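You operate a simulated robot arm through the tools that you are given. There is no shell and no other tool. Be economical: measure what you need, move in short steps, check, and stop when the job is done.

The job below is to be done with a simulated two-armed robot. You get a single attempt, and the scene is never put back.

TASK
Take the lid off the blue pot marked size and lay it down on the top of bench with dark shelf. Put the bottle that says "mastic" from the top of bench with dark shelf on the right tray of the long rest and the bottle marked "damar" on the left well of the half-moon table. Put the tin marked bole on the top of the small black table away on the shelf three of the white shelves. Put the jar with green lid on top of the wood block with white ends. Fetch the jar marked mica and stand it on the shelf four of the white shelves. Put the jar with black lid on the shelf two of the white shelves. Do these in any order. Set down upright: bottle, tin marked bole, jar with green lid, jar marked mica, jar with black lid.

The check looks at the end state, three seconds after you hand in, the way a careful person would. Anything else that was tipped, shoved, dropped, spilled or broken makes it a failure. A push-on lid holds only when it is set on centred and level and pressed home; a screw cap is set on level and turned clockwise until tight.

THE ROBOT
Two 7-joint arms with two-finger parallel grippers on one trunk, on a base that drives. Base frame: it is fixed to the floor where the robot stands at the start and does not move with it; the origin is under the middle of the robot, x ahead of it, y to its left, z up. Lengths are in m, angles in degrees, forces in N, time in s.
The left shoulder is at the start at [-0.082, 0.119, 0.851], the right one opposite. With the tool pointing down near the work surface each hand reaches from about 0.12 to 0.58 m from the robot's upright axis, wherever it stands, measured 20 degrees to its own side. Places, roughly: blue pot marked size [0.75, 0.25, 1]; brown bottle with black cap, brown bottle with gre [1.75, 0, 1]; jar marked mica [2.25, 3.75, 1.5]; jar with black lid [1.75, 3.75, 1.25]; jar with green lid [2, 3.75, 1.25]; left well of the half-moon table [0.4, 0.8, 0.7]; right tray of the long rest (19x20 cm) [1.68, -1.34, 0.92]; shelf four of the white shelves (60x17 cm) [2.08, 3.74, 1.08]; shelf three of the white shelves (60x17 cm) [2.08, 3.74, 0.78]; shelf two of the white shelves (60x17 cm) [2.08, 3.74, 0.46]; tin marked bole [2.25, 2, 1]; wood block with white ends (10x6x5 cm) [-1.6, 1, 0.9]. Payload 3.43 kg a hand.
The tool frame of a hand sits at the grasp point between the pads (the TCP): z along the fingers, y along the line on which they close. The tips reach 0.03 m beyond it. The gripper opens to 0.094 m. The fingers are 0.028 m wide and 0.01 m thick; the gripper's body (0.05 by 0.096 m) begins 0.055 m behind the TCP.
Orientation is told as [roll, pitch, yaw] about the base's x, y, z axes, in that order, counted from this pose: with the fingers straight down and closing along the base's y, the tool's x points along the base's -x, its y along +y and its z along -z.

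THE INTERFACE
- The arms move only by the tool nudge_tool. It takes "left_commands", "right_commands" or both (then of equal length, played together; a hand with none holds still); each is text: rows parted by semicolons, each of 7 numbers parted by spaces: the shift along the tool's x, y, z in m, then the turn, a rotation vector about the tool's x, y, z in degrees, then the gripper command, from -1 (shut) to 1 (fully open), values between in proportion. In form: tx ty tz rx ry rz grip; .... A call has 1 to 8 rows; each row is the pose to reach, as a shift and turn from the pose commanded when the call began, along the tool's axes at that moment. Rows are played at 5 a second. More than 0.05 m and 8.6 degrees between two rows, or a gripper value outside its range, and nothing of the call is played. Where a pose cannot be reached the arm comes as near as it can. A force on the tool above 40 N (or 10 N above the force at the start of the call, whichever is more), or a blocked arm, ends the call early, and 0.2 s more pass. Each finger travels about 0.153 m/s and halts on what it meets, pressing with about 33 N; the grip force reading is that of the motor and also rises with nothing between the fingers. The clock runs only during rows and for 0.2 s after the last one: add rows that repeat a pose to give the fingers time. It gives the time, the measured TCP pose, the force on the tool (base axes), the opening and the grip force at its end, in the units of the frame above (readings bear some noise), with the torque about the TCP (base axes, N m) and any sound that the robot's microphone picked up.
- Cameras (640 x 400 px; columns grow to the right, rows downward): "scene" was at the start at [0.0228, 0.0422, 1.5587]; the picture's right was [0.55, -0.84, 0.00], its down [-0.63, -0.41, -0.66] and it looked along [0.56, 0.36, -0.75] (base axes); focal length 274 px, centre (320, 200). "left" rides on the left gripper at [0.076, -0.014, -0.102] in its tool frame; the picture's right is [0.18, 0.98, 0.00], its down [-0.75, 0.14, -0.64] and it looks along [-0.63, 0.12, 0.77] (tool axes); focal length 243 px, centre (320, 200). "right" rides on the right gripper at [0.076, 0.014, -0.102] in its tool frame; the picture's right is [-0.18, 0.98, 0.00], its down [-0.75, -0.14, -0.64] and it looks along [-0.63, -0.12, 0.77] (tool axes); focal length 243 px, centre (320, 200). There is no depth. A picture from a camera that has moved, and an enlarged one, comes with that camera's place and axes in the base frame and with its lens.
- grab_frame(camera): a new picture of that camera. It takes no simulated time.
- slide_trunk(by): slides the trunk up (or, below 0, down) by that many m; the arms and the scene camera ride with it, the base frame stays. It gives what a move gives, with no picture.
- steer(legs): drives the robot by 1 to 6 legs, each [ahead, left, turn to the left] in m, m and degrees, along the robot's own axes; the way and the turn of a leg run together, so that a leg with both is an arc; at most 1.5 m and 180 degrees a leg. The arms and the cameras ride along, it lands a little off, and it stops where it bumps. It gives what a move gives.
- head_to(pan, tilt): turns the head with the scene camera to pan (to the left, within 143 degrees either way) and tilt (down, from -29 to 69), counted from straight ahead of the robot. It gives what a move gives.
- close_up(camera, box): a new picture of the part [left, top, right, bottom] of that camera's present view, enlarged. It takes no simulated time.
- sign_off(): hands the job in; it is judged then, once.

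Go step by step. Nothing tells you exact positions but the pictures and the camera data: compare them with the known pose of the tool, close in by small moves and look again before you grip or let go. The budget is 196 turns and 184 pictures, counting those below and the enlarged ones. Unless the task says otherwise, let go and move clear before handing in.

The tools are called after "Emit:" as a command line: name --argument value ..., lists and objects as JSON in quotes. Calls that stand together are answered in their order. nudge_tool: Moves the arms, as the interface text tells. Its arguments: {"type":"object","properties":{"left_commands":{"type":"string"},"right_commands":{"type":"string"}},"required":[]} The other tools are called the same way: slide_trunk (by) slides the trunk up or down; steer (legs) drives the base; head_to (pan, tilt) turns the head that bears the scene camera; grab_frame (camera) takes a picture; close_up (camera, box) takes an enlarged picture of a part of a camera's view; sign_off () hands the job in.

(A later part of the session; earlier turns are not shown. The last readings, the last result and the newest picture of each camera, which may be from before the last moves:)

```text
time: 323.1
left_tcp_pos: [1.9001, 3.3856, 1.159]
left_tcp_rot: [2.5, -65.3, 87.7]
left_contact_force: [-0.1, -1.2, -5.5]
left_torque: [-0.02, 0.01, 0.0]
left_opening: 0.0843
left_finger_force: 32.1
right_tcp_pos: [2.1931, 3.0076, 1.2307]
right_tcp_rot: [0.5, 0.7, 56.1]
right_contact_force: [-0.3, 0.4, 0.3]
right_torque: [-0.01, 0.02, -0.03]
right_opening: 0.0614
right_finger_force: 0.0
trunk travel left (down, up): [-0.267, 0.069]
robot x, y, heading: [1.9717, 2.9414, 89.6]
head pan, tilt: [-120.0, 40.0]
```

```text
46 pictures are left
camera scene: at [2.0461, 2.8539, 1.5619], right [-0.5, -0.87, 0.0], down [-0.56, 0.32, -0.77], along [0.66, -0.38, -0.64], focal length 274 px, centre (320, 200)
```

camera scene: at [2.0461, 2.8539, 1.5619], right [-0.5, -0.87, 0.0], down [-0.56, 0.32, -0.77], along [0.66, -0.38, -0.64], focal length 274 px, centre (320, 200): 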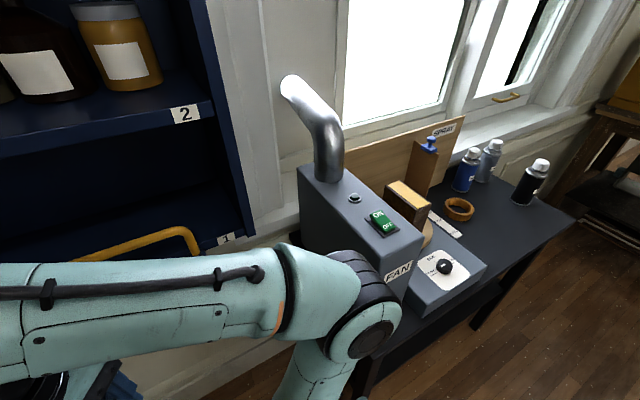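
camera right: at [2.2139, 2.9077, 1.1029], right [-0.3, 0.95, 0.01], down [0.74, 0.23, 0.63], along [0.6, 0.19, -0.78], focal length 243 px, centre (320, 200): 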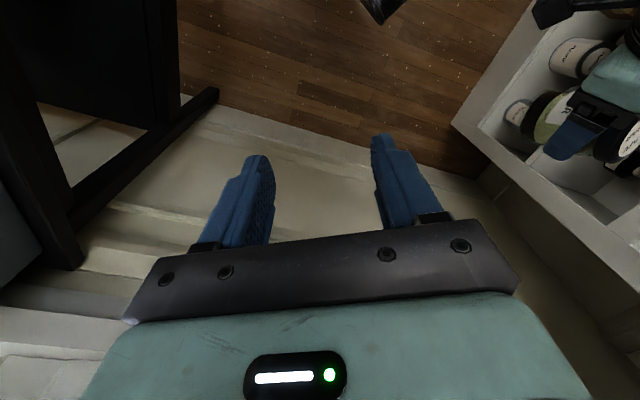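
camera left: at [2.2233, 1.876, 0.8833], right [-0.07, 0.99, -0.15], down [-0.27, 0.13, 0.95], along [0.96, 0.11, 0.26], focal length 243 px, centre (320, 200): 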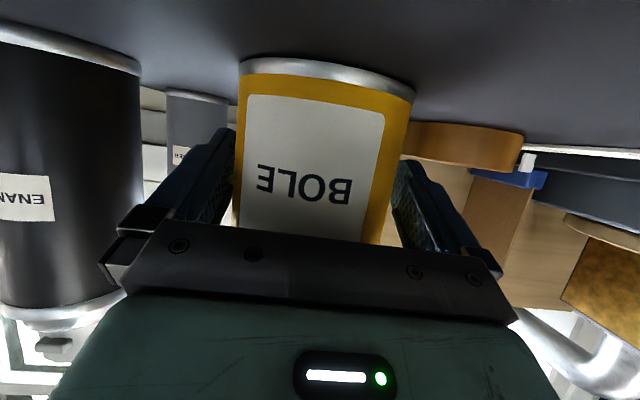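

The fan looks undisturbed. Lower the trunk to shelf-three height and drive in part-way.

Emit:
slide_trunk --by -0.26

Emit:
steer --legs '[[0.18, -0.045, 0]]'

Emit:
head_to --pan 0 --tilt 45

Emit:
grab_frame --camera "scene"

```text
time: 325.8
left_tcp_pos: [1.9012, 3.3856, 0.8991]
left_tcp_rot: [2.4, -65.4, 87.7]
left_contact_force: [0.3, 1.3, -4.3]
left_torque: [-0.03, -0.01, -0.01]
left_opening: 0.0845
left_finger_force: 33.0
right_tcp_pos: [2.1929, 3.0076, 0.9715]
right_tcp_rot: [0.5, 0.5, 56.2]
right_contact_force: [-0.1, -0.9, -0.5]
right_torque: [0.02, -0.03, -0.03]
right_opening: 0.0611
right_finger_force: 0.0
trunk travel left (down, up): [-0.007, 0.329]
robot x, y, heading: [1.9721, 2.9444, 90.1]
head pan, tilt: [-120.0, 40.0]
```

```text
time: 327.4
left_tcp_pos: [1.9463, 3.5644, 0.8991]
left_tcp_rot: [2.4, -65.3, 87.7]
left_contact_force: [-0.5, 1.4, -4.9]
left_torque: [-0.01, 0.01, 0.01]
left_opening: 0.0843
left_finger_force: 32.6
right_tcp_pos: [2.2387, 3.1892, 0.9716]
right_tcp_rot: [0.5, 0.5, 56.1]
right_contact_force: [0.6, 1.0, -0.4]
right_torque: [0.01, -0.01, -0.01]
right_opening: 0.0611
right_finger_force: 0.1
trunk travel left (down, up): [-0.007, 0.329]
robot x, y, heading: [2.0243, 3.1171, 89.7]
head pan, tilt: [-120.0, 40.0]
```

```text
time: 329.4
left_tcp_pos: [1.9468, 3.5644, 0.8992]
left_tcp_rot: [2.4, -65.3, 87.7]
left_contact_force: [-0.8, -0.3, -4.4]
left_torque: [-0.04, 0.01, 0.0]
left_opening: 0.0842
left_finger_force: 33.3
right_tcp_pos: [2.2384, 3.1878, 0.9707]
right_tcp_rot: [0.6, 0.5, 56.2]
right_contact_force: [-0.1, 0.5, -0.9]
right_torque: [-0.02, 0.03, 0.0]
right_opening: 0.061
right_finger_force: 0.1
trunk travel left (down, up): [-0.007, 0.329]
robot x, y, heading: [2.0201, 3.1201, 89.9]
head pan, tilt: [0.0, 45.0]
```

```text
45 pictures are left
camera scene: at [2.0181, 3.2059, 1.2909], right [1.0, 0.0, 0.0], down [0.0, -0.71, -0.71], along [0.0, 0.71, -0.71], focal length 274 px, centre (320, 200)
```

scene: 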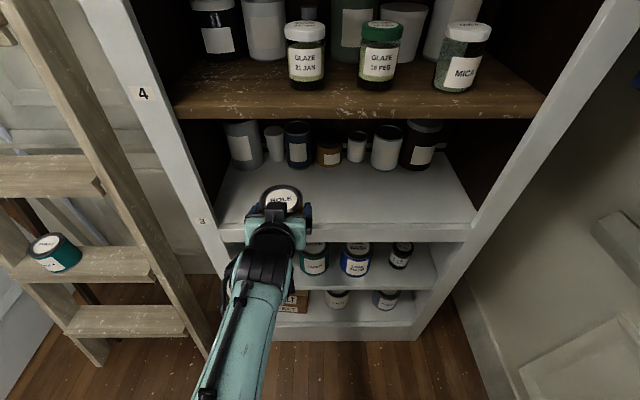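

Path clear. Drive 0.145 m in.

Emit:
steer --legs '[[0.145, 0, 0]]'

Emit:
nudge_tool --left_commands "0.0136 0 0.0062 0 0 0 -1; 0.0227 0 0.0104 0 0 0 -1; 0.029 0 0.0132 0 0 0 -1; 0.0345 0 0.0158 0 0 0 -1; 0.039 0 0.018 0 0 0 -1; 0.0436 0 0.02 0 0 0 -1"

```text
time: 330.7
left_tcp_pos: [1.945, 3.7079, 0.8986]
left_tcp_rot: [2.4, -65.3, 87.8]
left_contact_force: [-0.2, -0.1, -6.3]
left_torque: [-0.01, -0.01, 0.02]
left_opening: 0.0846
left_finger_force: 33.2
right_tcp_pos: [2.2394, 3.3315, 0.9724]
right_tcp_rot: [0.6, 0.5, 56.2]
right_contact_force: [0.0, -0.6, 0.2]
right_torque: [-0.02, 0.01, 0.03]
right_opening: 0.061
right_finger_force: 0.1
trunk travel left (down, up): [-0.007, 0.329]
robot x, y, heading: [2.0156, 3.261, 89.8]
head pan, tilt: [0.0, 45.0]
```

```text
time: 332.1
left_tcp_pos: [1.9452, 3.7088, 0.8517]
left_tcp_rot: [1.8, -65.4, 88.4]
left_contact_force: [-0.7, 0.1, -5.0]
left_torque: [-0.04, -0.02, -0.04]
left_opening: 0.0841
left_finger_force: 32.4
right_tcp_pos: [2.2395, 3.33, 0.9718]
right_tcp_rot: [0.6, 0.5, 56.2]
right_contact_force: [-0.5, 0.6, -0.3]
right_torque: [0.05, 0.03, -0.02]
right_opening: 0.0612
right_finger_force: 0.2
trunk travel left (down, up): [-0.007, 0.329]
robot x, y, heading: [2.019, 3.2594, 89.9]
head pan, tilt: [0.0, 45.0]
```

No contact yet; continue in 4 mm steps.

Emit:
nudge_tool --left_commands "0.0036 0 0.0017 0 0 0 -1; 0.0073 0 0.0033 0 0 0 -1; 0.0109 0 0.005 0 0 0 -1; 0.0145 0 0.0066 0 0 0 -1"

Emit:
close_up --camera "scene" --box '[220, 100, 400, 240]'

```text
time: 333.1
left_tcp_pos: [1.9448, 3.7073, 0.8357]
left_tcp_rot: [0.7, -65.1, 89.2]
left_contact_force: [-0.8, 0.3, -6.1]
left_torque: [-0.03, 0.04, 0.01]
left_opening: 0.0845
left_finger_force: 33.1
right_tcp_pos: [2.2386, 3.3307, 0.9717]
right_tcp_rot: [0.6, 0.5, 56.2]
right_contact_force: [0.8, 0.2, 0.5]
right_torque: [0.02, -0.02, 0.02]
right_opening: 0.0613
right_finger_force: 0.1
trunk travel left (down, up): [-0.007, 0.329]
robot x, y, heading: [2.0189, 3.2617, 89.8]
head pan, tilt: [0.0, 45.0]
```

```text
2.86 times, centred on (310, 170) of scene
camera zoom: at [2.0181, 3.3484, 1.2909], right [1.0, 0.0, 0.0], down [0.0, -0.71, -0.71], along [0.0, 0.71, -0.71], focal length 784 px, centre (349, 286)
```

zoom: 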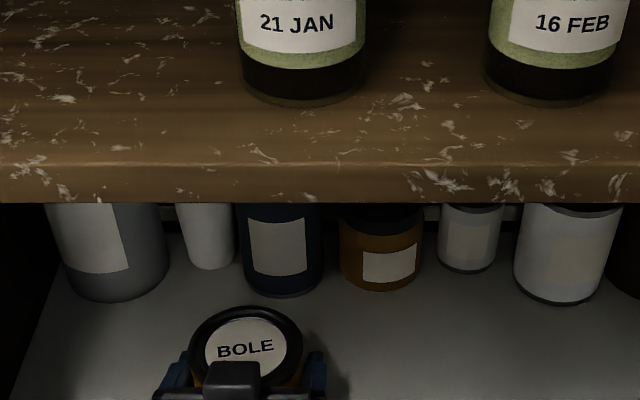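

Emit:
nudge_tool --left_commands "0.0036 0 0.0017 0 0 0 -1; 0.0073 0 0.0033 0 0 0 -1; 0.0109 0 0.005 0 0 0 -1; 0.0145 0 0.0066 0 0 0 -1; 0.0145 0 0.0066 0 0 0 -1"

```text
time: 334.3
left_tcp_pos: [1.9439, 3.7062, 0.8252]
left_tcp_rot: [0.4, -66.1, 89.4]
left_contact_force: [-6.7, -0.4, 29.2]
left_torque: [0.01, -0.04, 0.02]
left_opening: 0.0846
left_finger_force: 33.6
right_tcp_pos: [2.2385, 3.3293, 0.9714]
right_tcp_rot: [0.6, 0.4, 56.1]
right_contact_force: [0.5, 0.5, 1.0]
right_torque: [-0.01, 0.0, -0.01]
right_opening: 0.0611
right_finger_force: 0.1
trunk travel left (down, up): [-0.007, 0.329]
robot x, y, heading: [2.0129, 3.2583, 89.8]
head pan, tilt: [0.0, 45.0]
```

Contact at TCP z 0.825. Ease up slightly and open, then back out.

Emit:
nudge_tool --left_commands "-0.0036 0 -0.0017 0 0 0 -1; -0.0036 0 -0.0017 0 0 0 0.9; -0.0036 0 -0.0017 0 0 0 1; -0.0036 0 -0.0017 0 0 0 1; -0.0036 0 -0.0017 0 0 0 1"

Emit:
grab_frame --camera "left"

```text
time: 335.5
left_tcp_pos: [1.9399, 3.7077, 0.8227]
left_tcp_rot: [1.0, -65.1, 89.2]
left_contact_force: [0.8, 0.0, -0.3]
left_torque: [0.04, -0.04, -0.02]
left_opening: 0.094
left_finger_force: 0.1
right_tcp_pos: [2.2371, 3.3306, 0.9706]
right_tcp_rot: [0.7, 0.5, 56.3]
right_contact_force: [0.1, -0.4, 1.1]
right_torque: [0.03, -0.01, 0.01]
right_opening: 0.061
right_finger_force: 0.0
trunk travel left (down, up): [-0.007, 0.329]
robot x, y, heading: [2.0188, 3.2656, 90.0]
head pan, tilt: [0.0, 45.0]
```

```text
43 pictures are left
camera left: at [1.9551, 3.5812, 0.7962], right [-0.98, -0.08, -0.16], down [-0.13, -0.26, 0.96], along [-0.12, 0.96, 0.25], focal length 243 px, centre (320, 200)
```

left: 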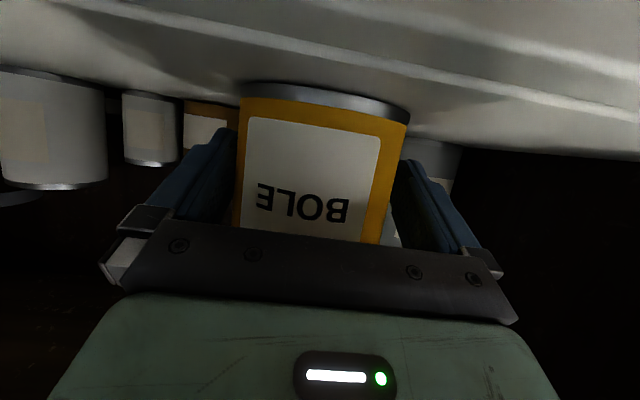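

Bole tin stands on shelf three. Back out, raise the trunk, and turn 20° right for the green-lid jar.

Emit:
steer --legs '[[-0.28, 0, 0]]'

Emit:
slide_trunk --by 0.327

Emit:
steer --legs '[[0, 0.05, -20]]'

Emit:
head_to --pan 15 --tilt 42

Emit:
grab_frame --camera "scene"

```text
time: 337.4
left_tcp_pos: [1.9417, 3.4328, 0.8235]
left_tcp_rot: [0.9, -65.2, 89.3]
left_contact_force: [-0.7, -0.5, -0.1]
left_torque: [-0.01, 0.02, -0.03]
left_opening: 0.094
left_finger_force: 0.2
right_tcp_pos: [2.2382, 3.0554, 0.9707]
right_tcp_rot: [0.6, 0.6, 56.2]
right_contact_force: [0.6, -1.1, -0.3]
right_torque: [0.01, 0.01, -0.01]
right_opening: 0.0614
right_finger_force: 0.1
trunk travel left (down, up): [-0.007, 0.329]
robot x, y, heading: [2.0178, 2.9868, 90.0]
head pan, tilt: [0.0, 45.0]
```

```text
time: 340.6
left_tcp_pos: [1.9404, 3.4316, 1.15]
left_tcp_rot: [0.8, -65.2, 89.4]
left_contact_force: [-0.5, -0.2, -0.4]
left_torque: [0.0, 0.01, 0.0]
left_opening: 0.0939
left_finger_force: 0.0
right_tcp_pos: [2.2387, 3.057, 1.2986]
right_tcp_rot: [0.6, 0.5, 56.2]
right_contact_force: [0.2, 0.4, 0.7]
right_torque: [-0.05, 0.0, -0.02]
right_opening: 0.0609
right_finger_force: 0.0
trunk travel left (down, up): [-0.334, 0.002]
robot x, y, heading: [2.0176, 2.988, 89.9]
head pan, tilt: [0.0, 45.0]
```

```text
time: 342.1
left_tcp_pos: [2.0445, 3.4408, 1.1508]
left_tcp_rot: [0.8, -65.2, 69.8]
left_contact_force: [0.2, 0.4, 0.5]
left_torque: [0.02, 0.0, 0.01]
left_opening: 0.0941
left_finger_force: 0.0
right_tcp_pos: [2.1989, 2.9864, 1.2982]
right_tcp_rot: [0.5, 0.4, 36.8]
right_contact_force: [-0.7, 0.1, 0.3]
right_torque: [0.02, 0.01, 0.03]
right_opening: 0.061
right_finger_force: 0.1
trunk travel left (down, up): [-0.334, 0.002]
robot x, y, heading: [1.9696, 2.9965, 70.7]
head pan, tilt: [0.0, 45.0]
```

```text
time: 342.9
left_tcp_pos: [2.0449, 3.4406, 1.15]
left_tcp_rot: [0.9, -65.3, 69.6]
left_contact_force: [0.3, 0.7, -1.3]
left_torque: [0.01, -0.02, 0.01]
left_opening: 0.094
left_finger_force: 0.1
right_tcp_pos: [2.2, 2.9867, 1.2978]
right_tcp_rot: [0.6, 0.5, 36.6]
right_contact_force: [0.6, 0.4, -0.7]
right_torque: [0.05, 0.0, 0.0]
right_opening: 0.061
right_finger_force: 0.0
trunk travel left (down, up): [-0.334, 0.002]
robot x, y, heading: [1.9698, 2.9958, 70.5]
head pan, tilt: [15.0, 42.0]
```

```text
42 pictures are left
camera scene: at [1.9606, 3.0372, 1.6301], right [1.0, -0.08, 0.0], down [-0.05, -0.67, -0.74], along [0.06, 0.74, -0.67], focal length 274 px, centre (320, 200)
```

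scene: 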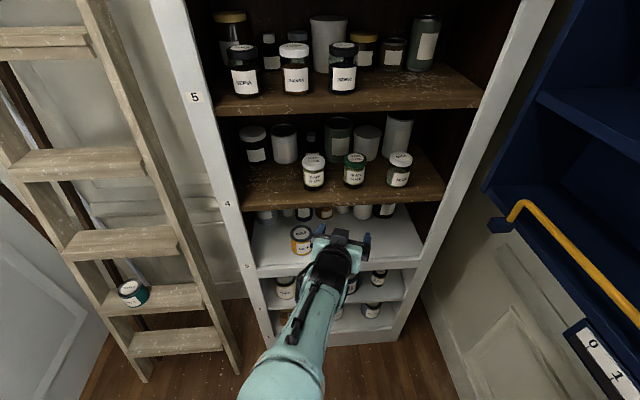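

Green-lid jar at (2.125, 3.71). Drive in part-way and check.

Emit:
steer --legs '[[0.18, 0.014, 0]]'

Emit:
grab_frame --camera "left"

```text
time: 344.4
left_tcp_pos: [2.0924, 3.6155, 1.1507]
left_tcp_rot: [0.9, -65.1, 69.7]
left_contact_force: [0.0, 0.1, -1.0]
left_torque: [-0.03, 0.02, 0.02]
left_opening: 0.0938
left_finger_force: 0.1
right_tcp_pos: [2.2473, 3.1618, 1.2967]
right_tcp_rot: [0.6, 0.6, 36.7]
right_contact_force: [-0.2, 0.3, 0.4]
right_torque: [-0.01, 0.02, -0.01]
right_opening: 0.0609
right_finger_force: 0.1
trunk travel left (down, up): [-0.334, 0.002]
robot x, y, heading: [2.0131, 3.175, 70.6]
head pan, tilt: [15.0, 42.0]
```

```text
41 pictures are left
camera left: at [2.064, 3.492, 1.1235], right [-0.95, 0.25, -0.16], down [-0.22, -0.21, 0.95], along [0.21, 0.95, 0.25], focal length 243 px, centre (320, 200)
```

left: 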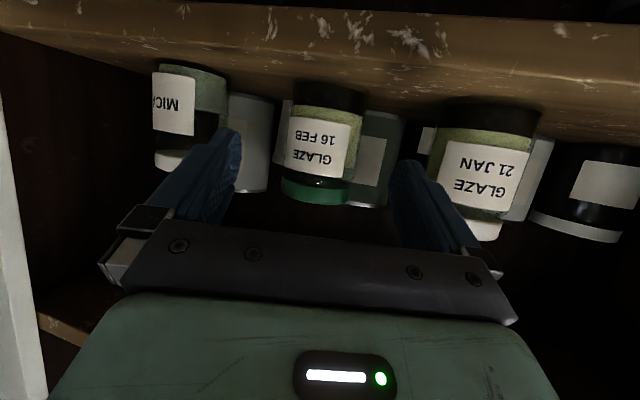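

Centred. Narrow the fingers slightly and drive in 10 cm.

Emit:
nudge_tool --left_commands "0 0 0 0 0 0 0.85; 0 0 0 0 0 0 0.85"

Emit:
steer --legs '[[0.098, 0, 0]]'

Emit:
grab_frame --camera "left"

```text
time: 345.0
left_tcp_pos: [2.0928, 3.6166, 1.1491]
left_tcp_rot: [0.9, -65.1, 69.8]
left_contact_force: [0.4, 0.7, -0.4]
left_torque: [0.04, -0.03, 0.01]
left_opening: 0.0874
left_finger_force: 0.1
right_tcp_pos: [2.2476, 3.1628, 1.2983]
right_tcp_rot: [0.5, 0.3, 36.8]
right_contact_force: [-0.9, -1.1, 0.6]
right_torque: [0.01, 0.01, 0.01]
right_opening: 0.0614
right_finger_force: 0.0
trunk travel left (down, up): [-0.334, 0.002]
robot x, y, heading: [2.0144, 3.1707, 70.7]
head pan, tilt: [15.0, 42.0]
```

```text
time: 346.1
left_tcp_pos: [2.1235, 3.7075, 1.149]
left_tcp_rot: [0.9, -65.1, 69.9]
left_contact_force: [-0.2, -0.4, 0.7]
left_torque: [-0.02, -0.04, 0.01]
left_opening: 0.087
left_finger_force: 0.1
right_tcp_pos: [2.2798, 3.2533, 1.2976]
right_tcp_rot: [0.5, 0.5, 36.8]
right_contact_force: [-0.5, -0.1, -1.2]
right_torque: [0.01, 0.03, -0.01]
right_opening: 0.0609
right_finger_force: 0.0
trunk travel left (down, up): [-0.334, 0.002]
robot x, y, heading: [2.0508, 3.2652, 70.5]
head pan, tilt: [15.0, 42.0]
```

```text
40 pictures are left
camera left: at [2.0958, 3.5837, 1.1234], right [-0.95, 0.25, -0.16], down [-0.21, -0.21, 0.95], along [0.21, 0.95, 0.25], focal length 243 px, centre (320, 200)
```

left: 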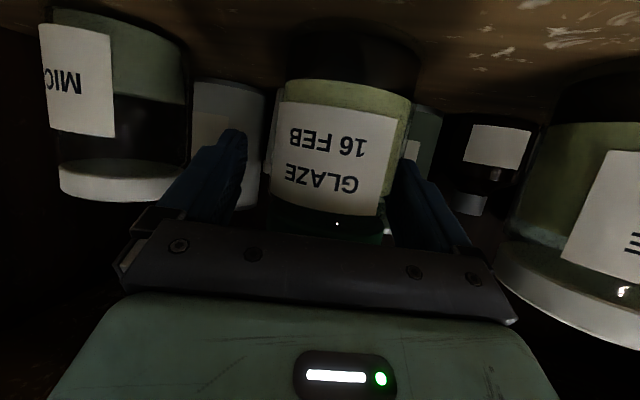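

Straddled. Grip, lift 4 cm, and back out.

Emit:
nudge_tool --left_commands "0 0 0 0 0 0 -1; 0 0 0 0 0 0 -1; 0 0 0 0 0 0 -1; -0.018 0 -0.008 0 0 0 -1; -0.036 0 -0.0165 0 0 0 -1; -0.036 0 -0.0165 0 0 0 -1"

Emit:
steer --legs '[[-0.3, 0, 0]]'

Emit:
grab_frame --camera "scene"

```text
time: 347.5
left_tcp_pos: [2.1232, 3.7082, 1.1908]
left_tcp_rot: [1.0, -65.1, 69.8]
left_contact_force: [-0.2, 0.1, -3.6]
left_torque: [0.01, 0.02, 0.01]
left_opening: 0.0712
left_finger_force: 32.9
right_tcp_pos: [2.2798, 3.2551, 1.2994]
right_tcp_rot: [0.7, 0.4, 36.9]
right_contact_force: [0.2, -0.6, 0.0]
right_torque: [-0.02, -0.01, -0.02]
right_opening: 0.0609
right_finger_force: 0.1
trunk travel left (down, up): [-0.334, 0.002]
robot x, y, heading: [2.046, 3.2633, 70.6]
head pan, tilt: [15.0, 42.0]
```

```text
time: 349.5
left_tcp_pos: [2.0267, 3.4326, 1.1913]
left_tcp_rot: [0.9, -65.1, 70.0]
left_contact_force: [-0.1, 0.1, -4.5]
left_torque: [-0.01, -0.01, -0.03]
left_opening: 0.0711
left_finger_force: 33.0
right_tcp_pos: [2.1838, 2.9799, 1.2979]
right_tcp_rot: [0.5, 0.4, 37.0]
right_contact_force: [-0.1, -0.5, 0.6]
right_torque: [0.01, 0.0, 0.0]
right_opening: 0.0614
right_finger_force: 0.0
trunk travel left (down, up): [-0.334, 0.002]
robot x, y, heading: [1.9542, 2.9852, 70.9]
head pan, tilt: [15.0, 42.0]
```

```text
39 pictures are left
camera scene: at [1.9438, 3.0293, 1.6303], right [1.0, -0.07, 0.0], down [-0.05, -0.67, -0.74], along [0.05, 0.74, -0.67], focal length 274 px, centre (320, 200)
```

scene: 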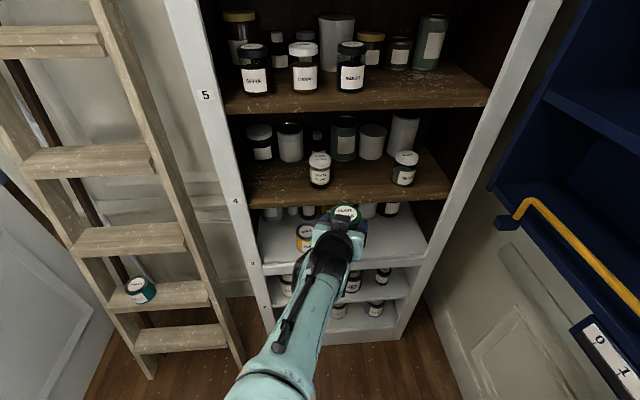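

Green-lid jar held. Now carry it to the wood block on the grey bench in the west.

Emit:
steer --legs '[[-0.33, 0.09, 0], [0, 0, 109], [1.5, 0, 0], [1.0, 0, 0], [0, 1.5, 0]]'

Emit:
head_to --pan 0 --tilt 40

Emit:
grab_frame --camera "scene"

```text
time: 381.0
left_tcp_pos: [-1.0672, 1.0065, 1.1908]
left_tcp_rot: [0.9, -65.1, -176.4]
left_contact_force: [-0.4, 0.3, -4.1]
left_torque: [0.04, -0.02, 0.0]
left_opening: 0.0709
left_finger_force: 32.9
right_tcp_pos: [-0.7157, 1.3308, 1.2983]
right_tcp_rot: [0.6, 0.5, 150.5]
right_contact_force: [-1.4, 2.1, -0.2]
right_torque: [0.0, -0.02, -0.05]
right_opening: 0.0612
right_finger_force: 0.1
trunk travel left (down, up): [-0.334, 0.002]
robot x, y, heading: [-0.6306, 1.1161, -175.4]
head pan, tilt: [15.0, 42.0]
```

```text
time: 381.7
left_tcp_pos: [-1.0681, 1.0074, 1.1886]
left_tcp_rot: [1.0, -65.2, -176.5]
left_contact_force: [1.1, 1.0, -3.6]
left_torque: [-0.01, 0.01, -0.01]
left_opening: 0.0709
left_finger_force: 32.7
right_tcp_pos: [-0.7158, 1.3319, 1.2982]
right_tcp_rot: [0.6, 0.4, 150.6]
right_contact_force: [-0.4, 0.1, -0.1]
right_torque: [-0.02, -0.03, 0.01]
right_opening: 0.0613
right_finger_force: 0.1
trunk travel left (down, up): [-0.334, 0.002]
robot x, y, heading: [-0.63, 1.1135, -175.5]
head pan, tilt: [0.0, 40.0]
```

```text
38 pictures are left
camera scene: at [-0.6699, 1.1125, 1.633], right [-0.08, 1.0, 0.0], down [0.64, 0.05, -0.77], along [-0.76, -0.06, -0.64], focal length 274 px, centre (320, 200)
```

scene: 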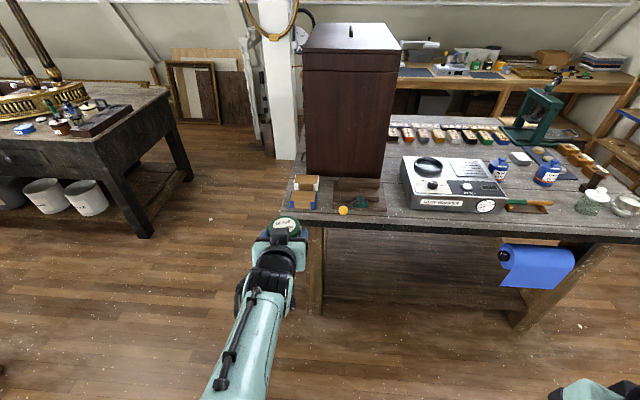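

Emit:
close_up --camera "scene" --box '[250, 150, 410, 250]'

```text
4.00 times, centred on (330, 200) of scene
camera zoom: at [-0.6699, 1.1125, 1.633], right [-0.08, 1.0, 0.0], down [0.64, 0.05, -0.77], along [-0.76, -0.06, -0.64], focal length 1098 px, centre (280, 200)
```

zoom: 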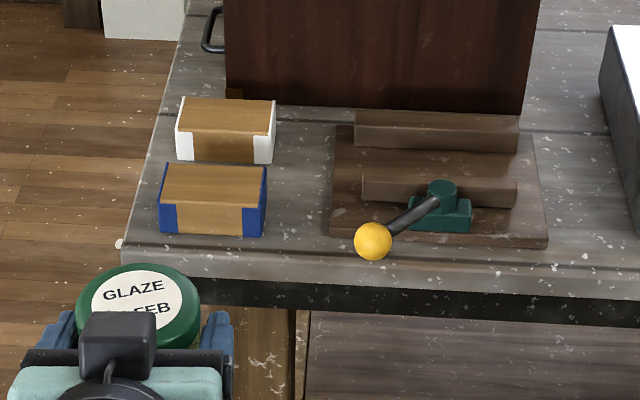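

The white-ended block's top centre is about (−1.606, 0.984, 0.96). Drive 0.42 m closer, staying high.

Emit:
steer --legs '[[0.42, -0.019, 0]]'

Emit:
close_up --camera "scene" --box '[220, 160, 400, 290]'

Emit:
grab_frame --camera "left"

```text
time: 384.3
left_tcp_pos: [-1.4783, 0.9925, 1.1894]
left_tcp_rot: [1.0, -65.1, -176.4]
left_contact_force: [1.3, 0.7, -3.2]
left_torque: [0.04, -0.04, -0.01]
left_opening: 0.0709
left_finger_force: 32.6
right_tcp_pos: [-1.1279, 1.3192, 1.298]
right_tcp_rot: [0.7, 0.4, 150.7]
right_contact_force: [-0.8, -0.6, 0.4]
right_torque: [-0.02, 0.0, -0.02]
right_opening: 0.0612
right_finger_force: 0.1
trunk travel left (down, up): [-0.334, 0.002]
robot x, y, heading: [-1.0411, 1.1073, -175.8]
head pan, tilt: [0.0, 40.0]
```

```text
3.08 times, centred on (310, 225) of scene
camera zoom: at [-1.0818, 1.0993, 1.6329], right [-0.08, 1.0, 0.0], down [0.64, 0.05, -0.77], along [-0.76, -0.06, -0.64], focal length 845 px, centre (351, 123)
```

zoom: 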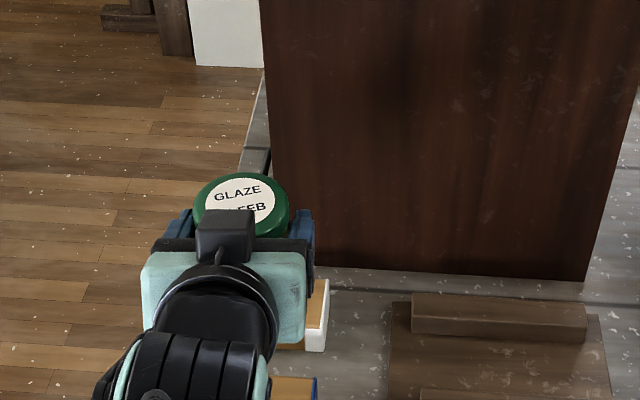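

```text
35 pictures are left
camera left: at [-1.355, 1.0161, 1.1633], right [0.16, -0.97, -0.16], down [0.27, -0.11, 0.95], along [-0.95, -0.19, 0.25], focal length 243 px, centre (320, 200)
```

left: 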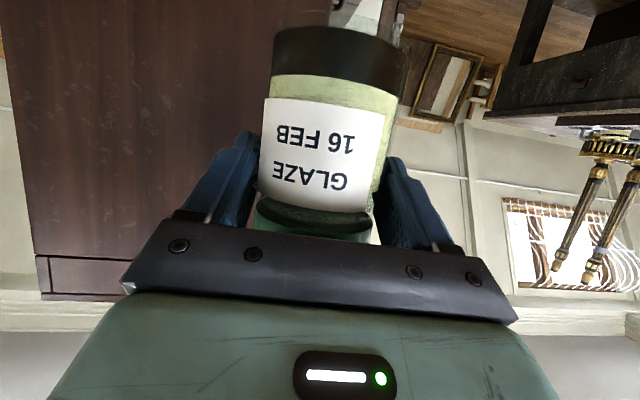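

The block spans x −1.573…−1.633, centre (−1.603, 0.988). Drive 12.5 cm ahead and lower with the trunk.

Emit:
steer --legs '[[0.125, -0.004, 0]]'

Emit:
slide_trunk --by -0.12

Emit:
close_up --camera "scene" --box '[220, 180, 400, 320]'

Emit:
grab_frame --camera "left"

```text
time: 385.5
left_tcp_pos: [-1.6007, 0.9873, 1.1883]
left_tcp_rot: [0.9, -65.1, -176.3]
left_contact_force: [0.9, 0.0, -2.9]
left_torque: [0.03, 0.0, -0.02]
left_opening: 0.0709
left_finger_force: 33.1
right_tcp_pos: [-1.2507, 1.3138, 1.2982]
right_tcp_rot: [0.5, 0.4, 150.7]
right_contact_force: [-0.8, 0.1, 0.3]
right_torque: [-0.01, -0.01, 0.03]
right_opening: 0.0611
right_finger_force: 0.2
trunk travel left (down, up): [-0.334, 0.002]
robot x, y, heading: [-1.1653, 1.0947, -175.4]
head pan, tilt: [0.0, 40.0]
```

```text
time: 387.0
left_tcp_pos: [-1.6028, 0.9879, 1.0698]
left_tcp_rot: [0.9, -65.2, -176.2]
left_contact_force: [0.3, 0.7, -3.3]
left_torque: [0.0, -0.04, 0.01]
left_opening: 0.0711
left_finger_force: 32.4
right_tcp_pos: [-1.2508, 1.3133, 1.1777]
right_tcp_rot: [0.5, 0.3, 150.8]
right_contact_force: [0.7, 0.2, 0.1]
right_torque: [0.0, -0.01, 0.01]
right_opening: 0.0609
right_finger_force: 0.0
trunk travel left (down, up): [-0.214, 0.122]
robot x, y, heading: [-1.1624, 1.0966, -175.7]
head pan, tilt: [0.0, 40.0]
```

```text
2.86 times, centred on (310, 250) of scene
camera zoom: at [-1.2069, 1.0934, 1.5084], right [-0.08, 1.0, 0.0], down [0.64, 0.05, -0.77], along [-0.76, -0.06, -0.64], focal length 784 px, centre (349, 57)
```

zoom: 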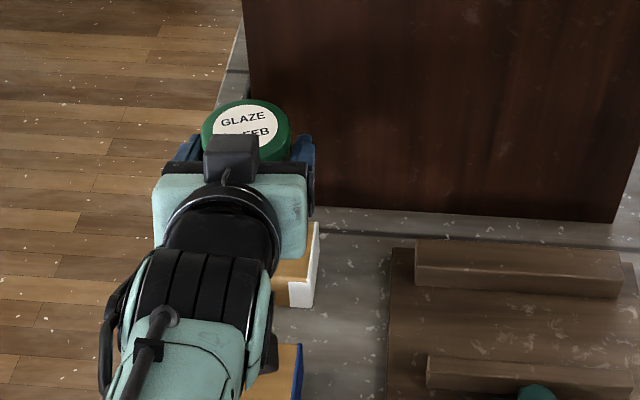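

```text
33 pictures are left
camera left: at [-1.4783, 1.0106, 1.0436], right [0.15, -0.97, -0.16], down [0.27, -0.11, 0.95], along [-0.95, -0.19, 0.25], focal length 243 px, centre (320, 200)
```

left: 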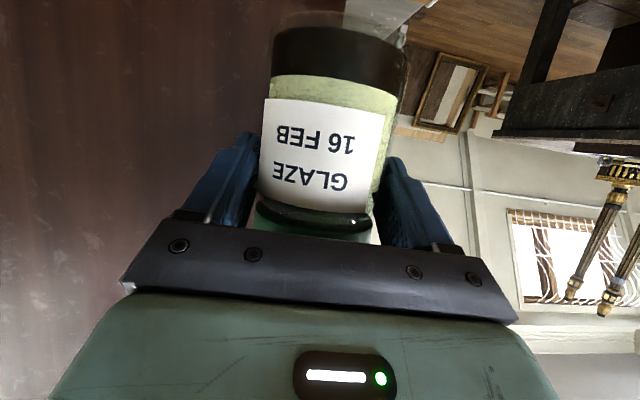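

Over the block. Lower in fine steps to contact.

Emit:
nudge_tool --left_commands "0.0136 0 0.0062 0 0 0 -1; 0.0227 0 0.0104 0 0 0 -1; 0.0272 0 0.0125 0 0 0 -1; 0.0309 0 0.0141 0 0 0 -1; 0.0345 0 0.0158 0 0 0 -1; 0.0382 0 0.0175 0 0 0 -1; 0.0418 0 0.019 0 0 0 -1; 0.0454 0 0.0208 0 0 0 -1"

```text
time: 388.8
left_tcp_pos: [-1.6006, 0.9873, 1.0215]
left_tcp_rot: [0.8, -65.5, -176.4]
left_contact_force: [-2.2, 1.2, 21.4]
left_torque: [0.02, 0.17, 0.12]
left_opening: 0.0709
left_finger_force: 33.0
right_tcp_pos: [-1.2495, 1.3127, 1.1771]
right_tcp_rot: [0.6, 0.4, 150.7]
right_contact_force: [-0.8, -0.2, 0.0]
right_torque: [0.05, 0.0, -0.02]
right_opening: 0.0612
right_finger_force: 0.0
trunk travel left (down, up): [-0.214, 0.122]
robot x, y, heading: [-1.1692, 1.0957, -175.6]
head pan, tilt: [0.0, 40.0]
```

Contact at the expected height. Ease and open, then look before retreating.

Emit:
nudge_tool --left_commands "-0.0025 0 -0.0012 0 0 0 -1; -0.0025 0 -0.0012 0 0 0 0.6; -0.0025 0 -0.0012 0 0 0 0.85; -0.0025 0 -0.0012 0 0 0 0.85; -0.0025 0 -0.0012 0 0 0 0.85"

Emit:
grab_frame --camera "left"

```text
time: 390.0
left_tcp_pos: [-1.6011, 0.9868, 1.023]
left_tcp_rot: [0.9, -65.1, -176.4]
left_contact_force: [-0.4, 0.5, 0.0]
left_torque: [-0.03, 0.0, 0.02]
left_opening: 0.0871
left_finger_force: 0.1
right_tcp_pos: [-1.2502, 1.3136, 1.179]
right_tcp_rot: [0.7, 0.4, 150.7]
right_contact_force: [-0.2, -0.7, -0.3]
right_torque: [0.04, -0.02, 0.0]
right_opening: 0.0609
right_finger_force: 0.0
trunk travel left (down, up): [-0.214, 0.122]
robot x, y, heading: [-1.169, 1.0975, -175.6]
head pan, tilt: [0.0, 40.0]
```

```text
32 pictures are left
camera left: at [-1.4772, 1.0107, 0.9968], right [0.16, -0.97, -0.16], down [0.27, -0.11, 0.95], along [-0.95, -0.19, 0.25], focal length 243 px, centre (320, 200)
```

left: 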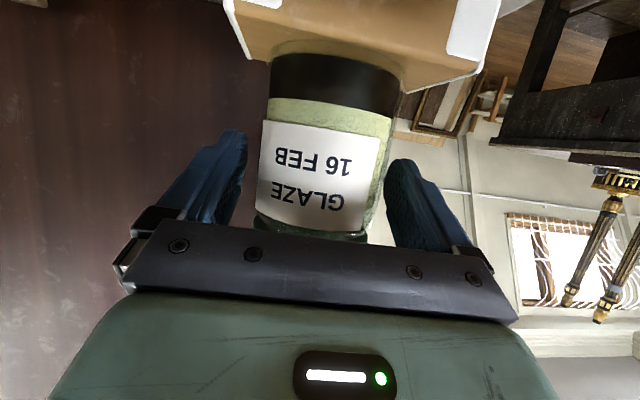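

The jar stands on the block. Back out 0.35 m and take a confirming look.

Emit:
steer --legs '[[-0.35, 0, 0]]'

Emit:
close_up --camera "scene" --box '[220, 130, 400, 270]'

```text
time: 392.3
left_tcp_pos: [-1.2544, 1.0138, 1.0224]
left_tcp_rot: [1.0, -65.1, -176.3]
left_contact_force: [-0.3, 0.1, 0.4]
left_torque: [-0.01, 0.02, -0.02]
left_opening: 0.0869
left_finger_force: 0.1
right_tcp_pos: [-0.9039, 1.34, 1.178]
right_tcp_rot: [0.6, 0.4, 150.7]
right_contact_force: [0.4, 0.6, 0.4]
right_torque: [-0.03, 0.02, 0.0]
right_opening: 0.0611
right_finger_force: 0.1
trunk travel left (down, up): [-0.214, 0.122]
robot x, y, heading: [-0.8176, 1.1202, -175.5]
head pan, tilt: [0.0, 40.0]
```

```text
2.86 times, centred on (310, 200) of scene
camera zoom: at [-0.8599, 1.1207, 1.5084], right [-0.08, 1.0, 0.0], down [0.64, 0.05, -0.77], along [-0.76, -0.06, -0.64], focal length 784 px, centre (349, 200)
```

zoom: 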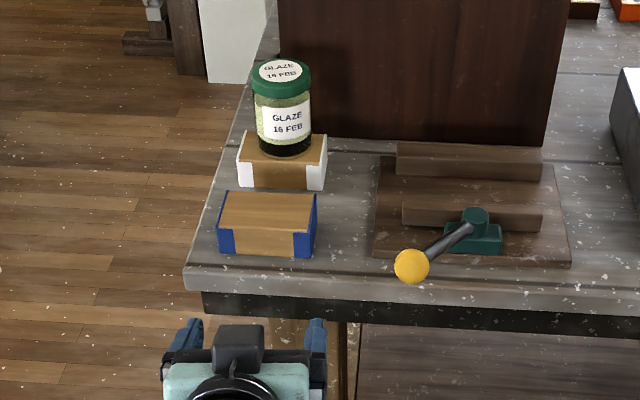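

Jar placed perfectly. Now for MASTIC: put the left tool back to pointing down, raise the trunk, then drive round to the north side of the bench.

Emit:
nudge_tool --left_commands "0.0054 0 -0.0306 0 8.1 0 0.3; 0.0108 0 -0.0612 0 16.2 0 0.3; 0.0162 0 -0.0918 0 24.3 0 0.3; 0.0216 0 -0.1224 0 32.4 0 0.3; 0.027 0 -0.153 0 40.5 0 0.3; 0.0324 0 -0.1836 0 48.6 0 0.3; 0.0378 0 -0.2142 0 56.7 0 0.3; 0.0432 0 -0.2448 0 65 0 0.3"

Emit:
slide_trunk --by 0.12

Emit:
steer --legs '[[0, -1.45, 0], [0, 0, 175.5], [1.5, 0, 0], [1.1, 0.1, 0], [0, 0, -90]]'

Emit:
head_to --pan 0 --tilt 35

Emit:
grab_frame --camera "scene"

```text
time: 394.1
left_tcp_pos: [-1.0151, 1.0335, 1.0875]
left_tcp_rot: [0.5, -0.1, -175.5]
left_contact_force: [0.2, -0.4, -1.0]
left_torque: [0.0, 0.03, 0.04]
left_opening: 0.0609
left_finger_force: 0.2
right_tcp_pos: [-0.9048, 1.3399, 1.1772]
right_tcp_rot: [0.6, 0.4, 150.8]
right_contact_force: [0.4, -1.0, -0.1]
right_torque: [0.02, -0.01, 0.0]
right_opening: 0.0611
right_finger_force: 0.1
trunk travel left (down, up): [-0.214, 0.122]
robot x, y, heading: [-0.8183, 1.1235, -175.5]
head pan, tilt: [0.0, 40.0]
```

```text
time: 395.6
left_tcp_pos: [-1.0155, 1.0311, 1.2058]
left_tcp_rot: [0.3, -0.1, -175.5]
left_contact_force: [0.8, -0.5, -1.0]
left_torque: [0.0, 0.02, -0.01]
left_opening: 0.0613
left_finger_force: 0.0
right_tcp_pos: [-0.9049, 1.339, 1.2984]
right_tcp_rot: [0.5, 0.3, 150.7]
right_contact_force: [1.4, -0.1, 0.0]
right_torque: [0.04, -0.01, -0.03]
right_opening: 0.0612
right_finger_force: 0.0
trunk travel left (down, up): [-0.334, 0.002]
robot x, y, heading: [-0.819, 1.1236, -175.6]
head pan, tilt: [0.0, 40.0]
```

```text
time: 432.1
left_tcp_pos: [1.7658, 2.5089, 1.2074]
left_tcp_rot: [0.5, -0.2, -91.1]
left_contact_force: [-0.9, -1.0, 0.7]
left_torque: [-0.02, -0.01, -0.01]
left_opening: 0.0611
left_finger_force: 0.0
right_tcp_pos: [1.4728, 2.6487, 1.2976]
right_tcp_rot: [0.6, 0.4, -125.0]
right_contact_force: [0.2, 0.6, -0.1]
right_torque: [0.02, 0.02, -0.02]
right_opening: 0.0612
right_finger_force: 0.1
trunk travel left (down, up): [-0.334, 0.002]
robot x, y, heading: [1.6958, 2.7121, -91.0]
head pan, tilt: [0.0, 40.0]
```

```text
time: 432.8
left_tcp_pos: [1.7672, 2.5087, 1.2071]
left_tcp_rot: [0.4, -0.2, -91.2]
left_contact_force: [0.5, 0.2, 0.7]
left_torque: [0.02, 0.03, 0.03]
left_opening: 0.0612
left_finger_force: 0.1
right_tcp_pos: [1.4727, 2.6492, 1.2981]
right_tcp_rot: [0.6, 0.5, -125.0]
right_contact_force: [-0.4, -0.2, -0.1]
right_torque: [0.01, 0.02, -0.04]
right_opening: 0.061
right_finger_force: 0.1
trunk travel left (down, up): [-0.334, 0.002]
robot x, y, heading: [1.6941, 2.7165, -91.0]
head pan, tilt: [0.0, 35.0]
```

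```text
30 pictures are left
camera scene: at [1.6961, 2.6689, 1.6406], right [-1.0, 0.02, 0.0], down [0.01, 0.57, -0.82], along [-0.02, -0.82, -0.57], focal length 274 px, centre (320, 200)
```

scene: 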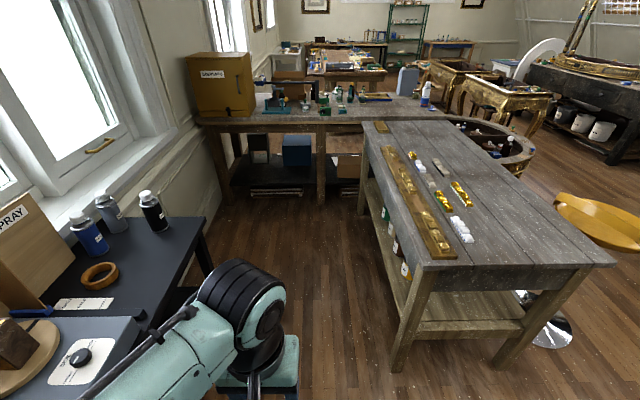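

The corridor is wide (grey bench edge x≈1.30). Drive south, then shift to x≈1.9 and approach the bench to y≈0.85.

Emit:
steer --legs '[[1.25, 0, 1], [0, 0.2, 0], [0.6, 0, 0]]'

Emit:
head_to --pan 0 --tilt 45

Emit:
grab_frame --camera "scene"

```text
time: 444.1
left_tcp_pos: [1.9743, 0.672, 1.2062]
left_tcp_rot: [0.4, -0.1, -89.2]
left_contact_force: [-0.1, -0.5, 0.0]
left_torque: [0.01, -0.02, 0.0]
left_opening: 0.0612
left_finger_force: 0.0
right_tcp_pos: [1.6774, 0.804, 1.2972]
right_tcp_rot: [0.6, 0.4, -123.0]
right_contact_force: [0.3, -1.2, 0.9]
right_torque: [0.02, -0.01, -0.02]
right_opening: 0.0612
right_finger_force: 0.0
trunk travel left (down, up): [-0.334, 0.002]
robot x, y, heading: [1.9017, 0.8724, -89.0]
head pan, tilt: [0.0, 35.0]
```

```text
time: 444.8
left_tcp_pos: [1.9752, 0.6721, 1.2072]
left_tcp_rot: [0.3, -0.1, -89.2]
left_contact_force: [0.2, -0.4, -0.1]
left_torque: [0.02, -0.02, 0.03]
left_opening: 0.061
left_finger_force: 0.1
right_tcp_pos: [1.6766, 0.8027, 1.2979]
right_tcp_rot: [0.7, 0.5, -123.0]
right_contact_force: [-0.5, 0.1, -0.5]
right_torque: [-0.01, 0.02, 0.0]
right_opening: 0.0612
right_finger_force: 0.0
trunk travel left (down, up): [-0.334, 0.002]
robot x, y, heading: [1.894, 0.8738, -89.2]
head pan, tilt: [0.0, 45.0]
```

```text
29 pictures are left
camera scene: at [1.8997, 0.8365, 1.6258], right [-1.0, -0.01, 0.0], down [-0.01, 0.71, -0.71], along [0.01, -0.71, -0.71], focal length 274 px, centre (320, 200)
```

scene: 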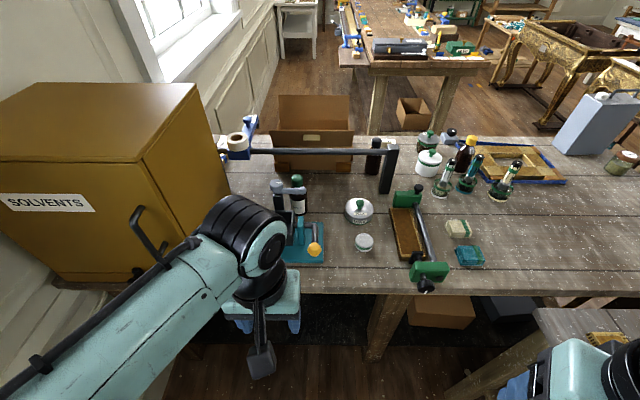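

Emit:
close_up --camera "scene" --box '[230, 130, 370, 270]'

```text
2.86 times, centred on (300, 200) of scene
camera zoom: at [1.8997, 0.8365, 1.6258], right [-1.0, -0.01, 0.0], down [-0.01, 0.71, -0.71], along [0.01, -0.71, -0.71], focal length 784 px, centre (377, 200)
```

zoom: 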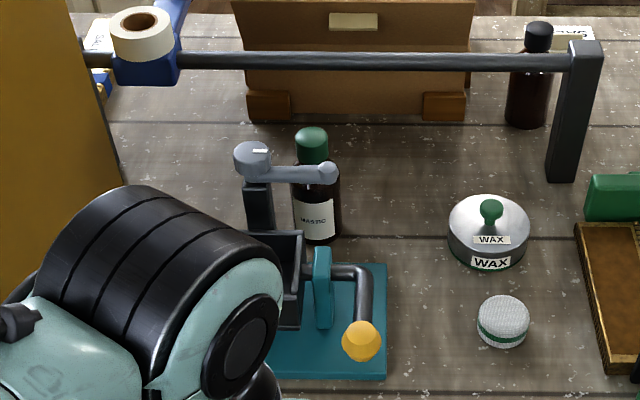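

The label reads MASTIC; bottle at about (1.979, 0.195), with the mill's lever north of it at z≈1.11. The right arm is better here (away from the yellow cabinet). I reposition.

Emit:
steer --legs '[[0, 0.15, -0.8], [0.165, 0, 0]]'

Emit:
grab_frame --camera "right"

```text
time: 447.7
left_tcp_pos: [2.1212, 0.5141, 1.2062]
left_tcp_rot: [0.4, -0.1, -89.8]
left_contact_force: [-0.2, 0.1, 0.3]
left_torque: [0.0, -0.01, 0.01]
left_opening: 0.0611
left_finger_force: 0.1
right_tcp_pos: [1.8255, 0.6488, 1.298]
right_tcp_rot: [0.6, 0.3, -123.7]
right_contact_force: [-0.8, 0.1, 0.3]
right_torque: [0.06, 0.01, -0.01]
right_opening: 0.0611
right_finger_force: 0.1
trunk travel left (down, up): [-0.334, 0.002]
robot x, y, heading: [2.0479, 0.713, -89.7]
head pan, tilt: [0.0, 45.0]
```

```text
27 pictures are left
camera right: at [1.8788, 0.7045, 1.402], right [0.72, -0.7, 0.01], down [-0.54, -0.55, 0.64], along [-0.44, -0.46, -0.77], focal length 243 px, centre (320, 200)
```

right: 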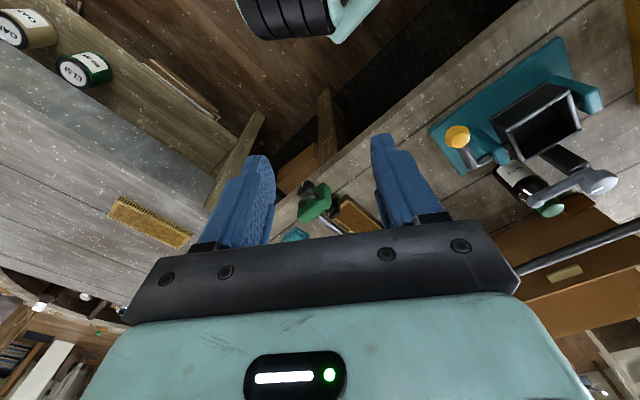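

Emit:
nudge_tool --right_commands "-0.0256 0.04 0.005 0 0 -5 0.3; -0.051 0.08 0.01 0 0 -10 0.3; -0.077 0.12 0.02 0 0 -15 0.3; -0.1025 0.16 0.03 0 0 -20 0.3; -0.128 0.2 0.04 0 0 -25 0.3; -0.154 0.241 0.05 0 0 -30 0.3; -0.18 0.281 0.065 0 0 -34 0.3; -0.205 0.321 0.08 0 0 -34 0.3"

Emit:
grab_frame --camera "right"

Emit:
close_up --camera "scene" --box '[260, 100, 440, 260]'

```text
time: 449.5
left_tcp_pos: [2.1214, 0.5114, 1.2059]
left_tcp_rot: [0.3, -0.1, -89.8]
left_contact_force: [0.1, 0.1, -0.6]
left_torque: [0.01, 0.01, 0.0]
left_opening: 0.0609
left_finger_force: 0.1
right_tcp_pos: [1.9811, 0.2965, 1.2153]
right_tcp_rot: [0.6, 0.0, -89.6]
right_contact_force: [0.2, -0.1, 0.4]
right_torque: [-0.04, 0.03, -0.01]
right_opening: 0.0612
right_finger_force: 0.1
trunk travel left (down, up): [-0.334, 0.002]
robot x, y, heading: [2.0456, 0.7149, -89.8]
head pan, tilt: [0.0, 45.0]
```

```text
26 pictures are left
camera right: at [1.9949, 0.3739, 1.3194], right [0.98, -0.18, 0.01], down [-0.14, -0.75, 0.64], along [-0.11, -0.63, -0.77], focal length 243 px, centre (320, 200)
```

right: 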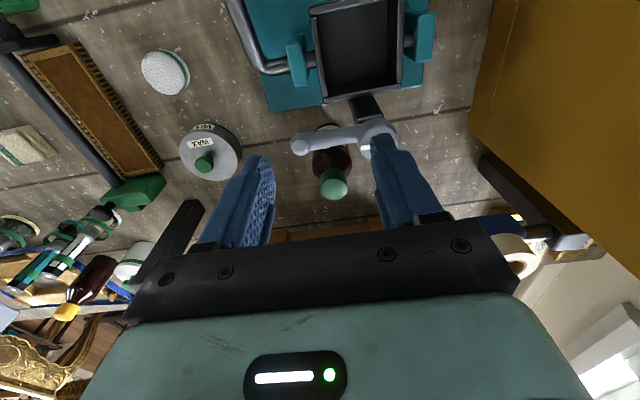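

```text
2.50 times, centred on (350, 180) of scene
camera zoom: at [2.0485, 0.6767, 1.6258], right [-1.0, 0.0, 0.0], down [0.0, 0.71, -0.71], along [0.0, -0.71, -0.71], focal length 686 px, centre (245, 250)
```

zoom: 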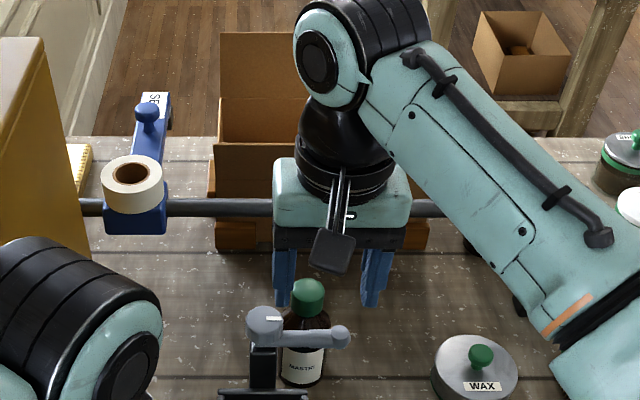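

Cap at (1.981, 0.198). Move over it, keeping above the lever, then down to just above the cap.

Emit:
nudge_tool --right_commands "-0.04 0 0.02 0 0 0 0.3; -0.075 0 0.04 0 0 0 0.3; -0.0985 0 0.055 0 0 0 0.3; -0.0985 0 0.085 0 0 0 0.3; -0.0985 0 0.085 0 0 0 0.3"

Emit:
grab_frame --camera "right"

Emit:
close_up --camera "scene" --box '[260, 100, 440, 260]'

```text
time: 450.7
left_tcp_pos: [2.1224, 0.5125, 1.2063]
left_tcp_rot: [0.4, 0.0, -89.8]
left_contact_force: [-0.4, -0.2, -0.1]
left_torque: [0.0, 0.01, 0.02]
left_opening: 0.0612
left_finger_force: 0.1
right_tcp_pos: [1.9809, 0.2017, 1.1321]
right_tcp_rot: [0.7, -0.1, -89.5]
right_contact_force: [0.4, 0.9, 0.2]
right_torque: [-0.01, -0.05, 0.0]
right_opening: 0.0611
right_finger_force: 0.1
right hand out of reach, approached as far as the arm can: row 3
trunk travel left (down, up): [-0.334, 0.002]
robot x, y, heading: [2.0434, 0.7153, -89.7]
head pan, tilt: [0.0, 45.0]
```

```text
24 pictures are left
camera right: at [1.9955, 0.2779, 1.2367], right [0.98, -0.18, 0.01], down [-0.14, -0.75, 0.64], along [-0.1, -0.63, -0.77], focal length 243 px, centre (320, 200)
```

right: 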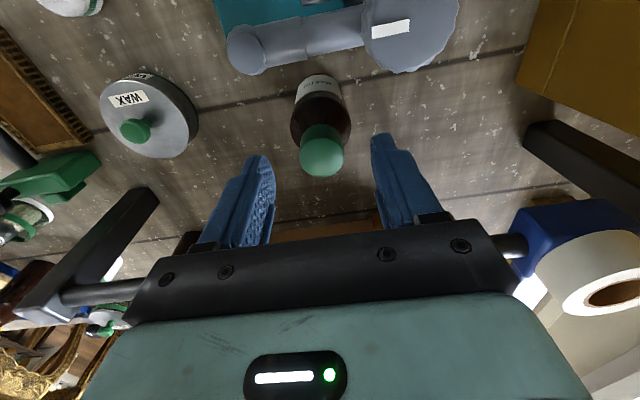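

```text
2.50 times, centred on (350, 180) of scene
camera zoom: at [2.048, 0.6782, 1.6258], right [-1.0, 0.0, 0.0], down [0.0, 0.71, -0.71], along [0.0, -0.71, -0.71], focal length 686 px, centre (245, 250)
```

zoom: 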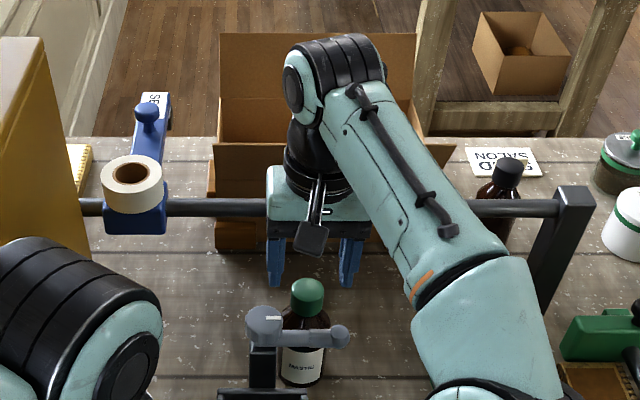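

Aligned directly above the cap. Lower 5 cm and grip.

Emit:
nudge_tool --right_commands "0 0 0.025 0 0 0 0.3; 0 0 0.05 0 0 0 0.3; 0 0 0.05 0 0 0 -1; 0 0 0.05 0 0 0 -1; 0 0 0.05 0 0 0 -1; 0 0 0.05 0 0 0 -1"

```text
time: 452.1
left_tcp_pos: [2.1225, 0.5127, 1.2067]
left_tcp_rot: [0.4, -0.1, -89.8]
left_contact_force: [-0.4, 0.0, 0.6]
left_torque: [0.0, 0.01, -0.03]
left_opening: 0.061
left_finger_force: 0.0
right_tcp_pos: [1.9829, 0.1997, 1.084]
right_tcp_rot: [0.7, 0.0, -89.6]
right_contact_force: [-0.8, 0.5, -0.2]
right_torque: [0.05, 0.05, 0.0]
right_opening: 0.0326
right_finger_force: 32.8
trunk travel left (down, up): [-0.334, 0.002]
robot x, y, heading: [2.0437, 0.7174, -90.0]
head pan, tilt: [0.0, 45.0]
```

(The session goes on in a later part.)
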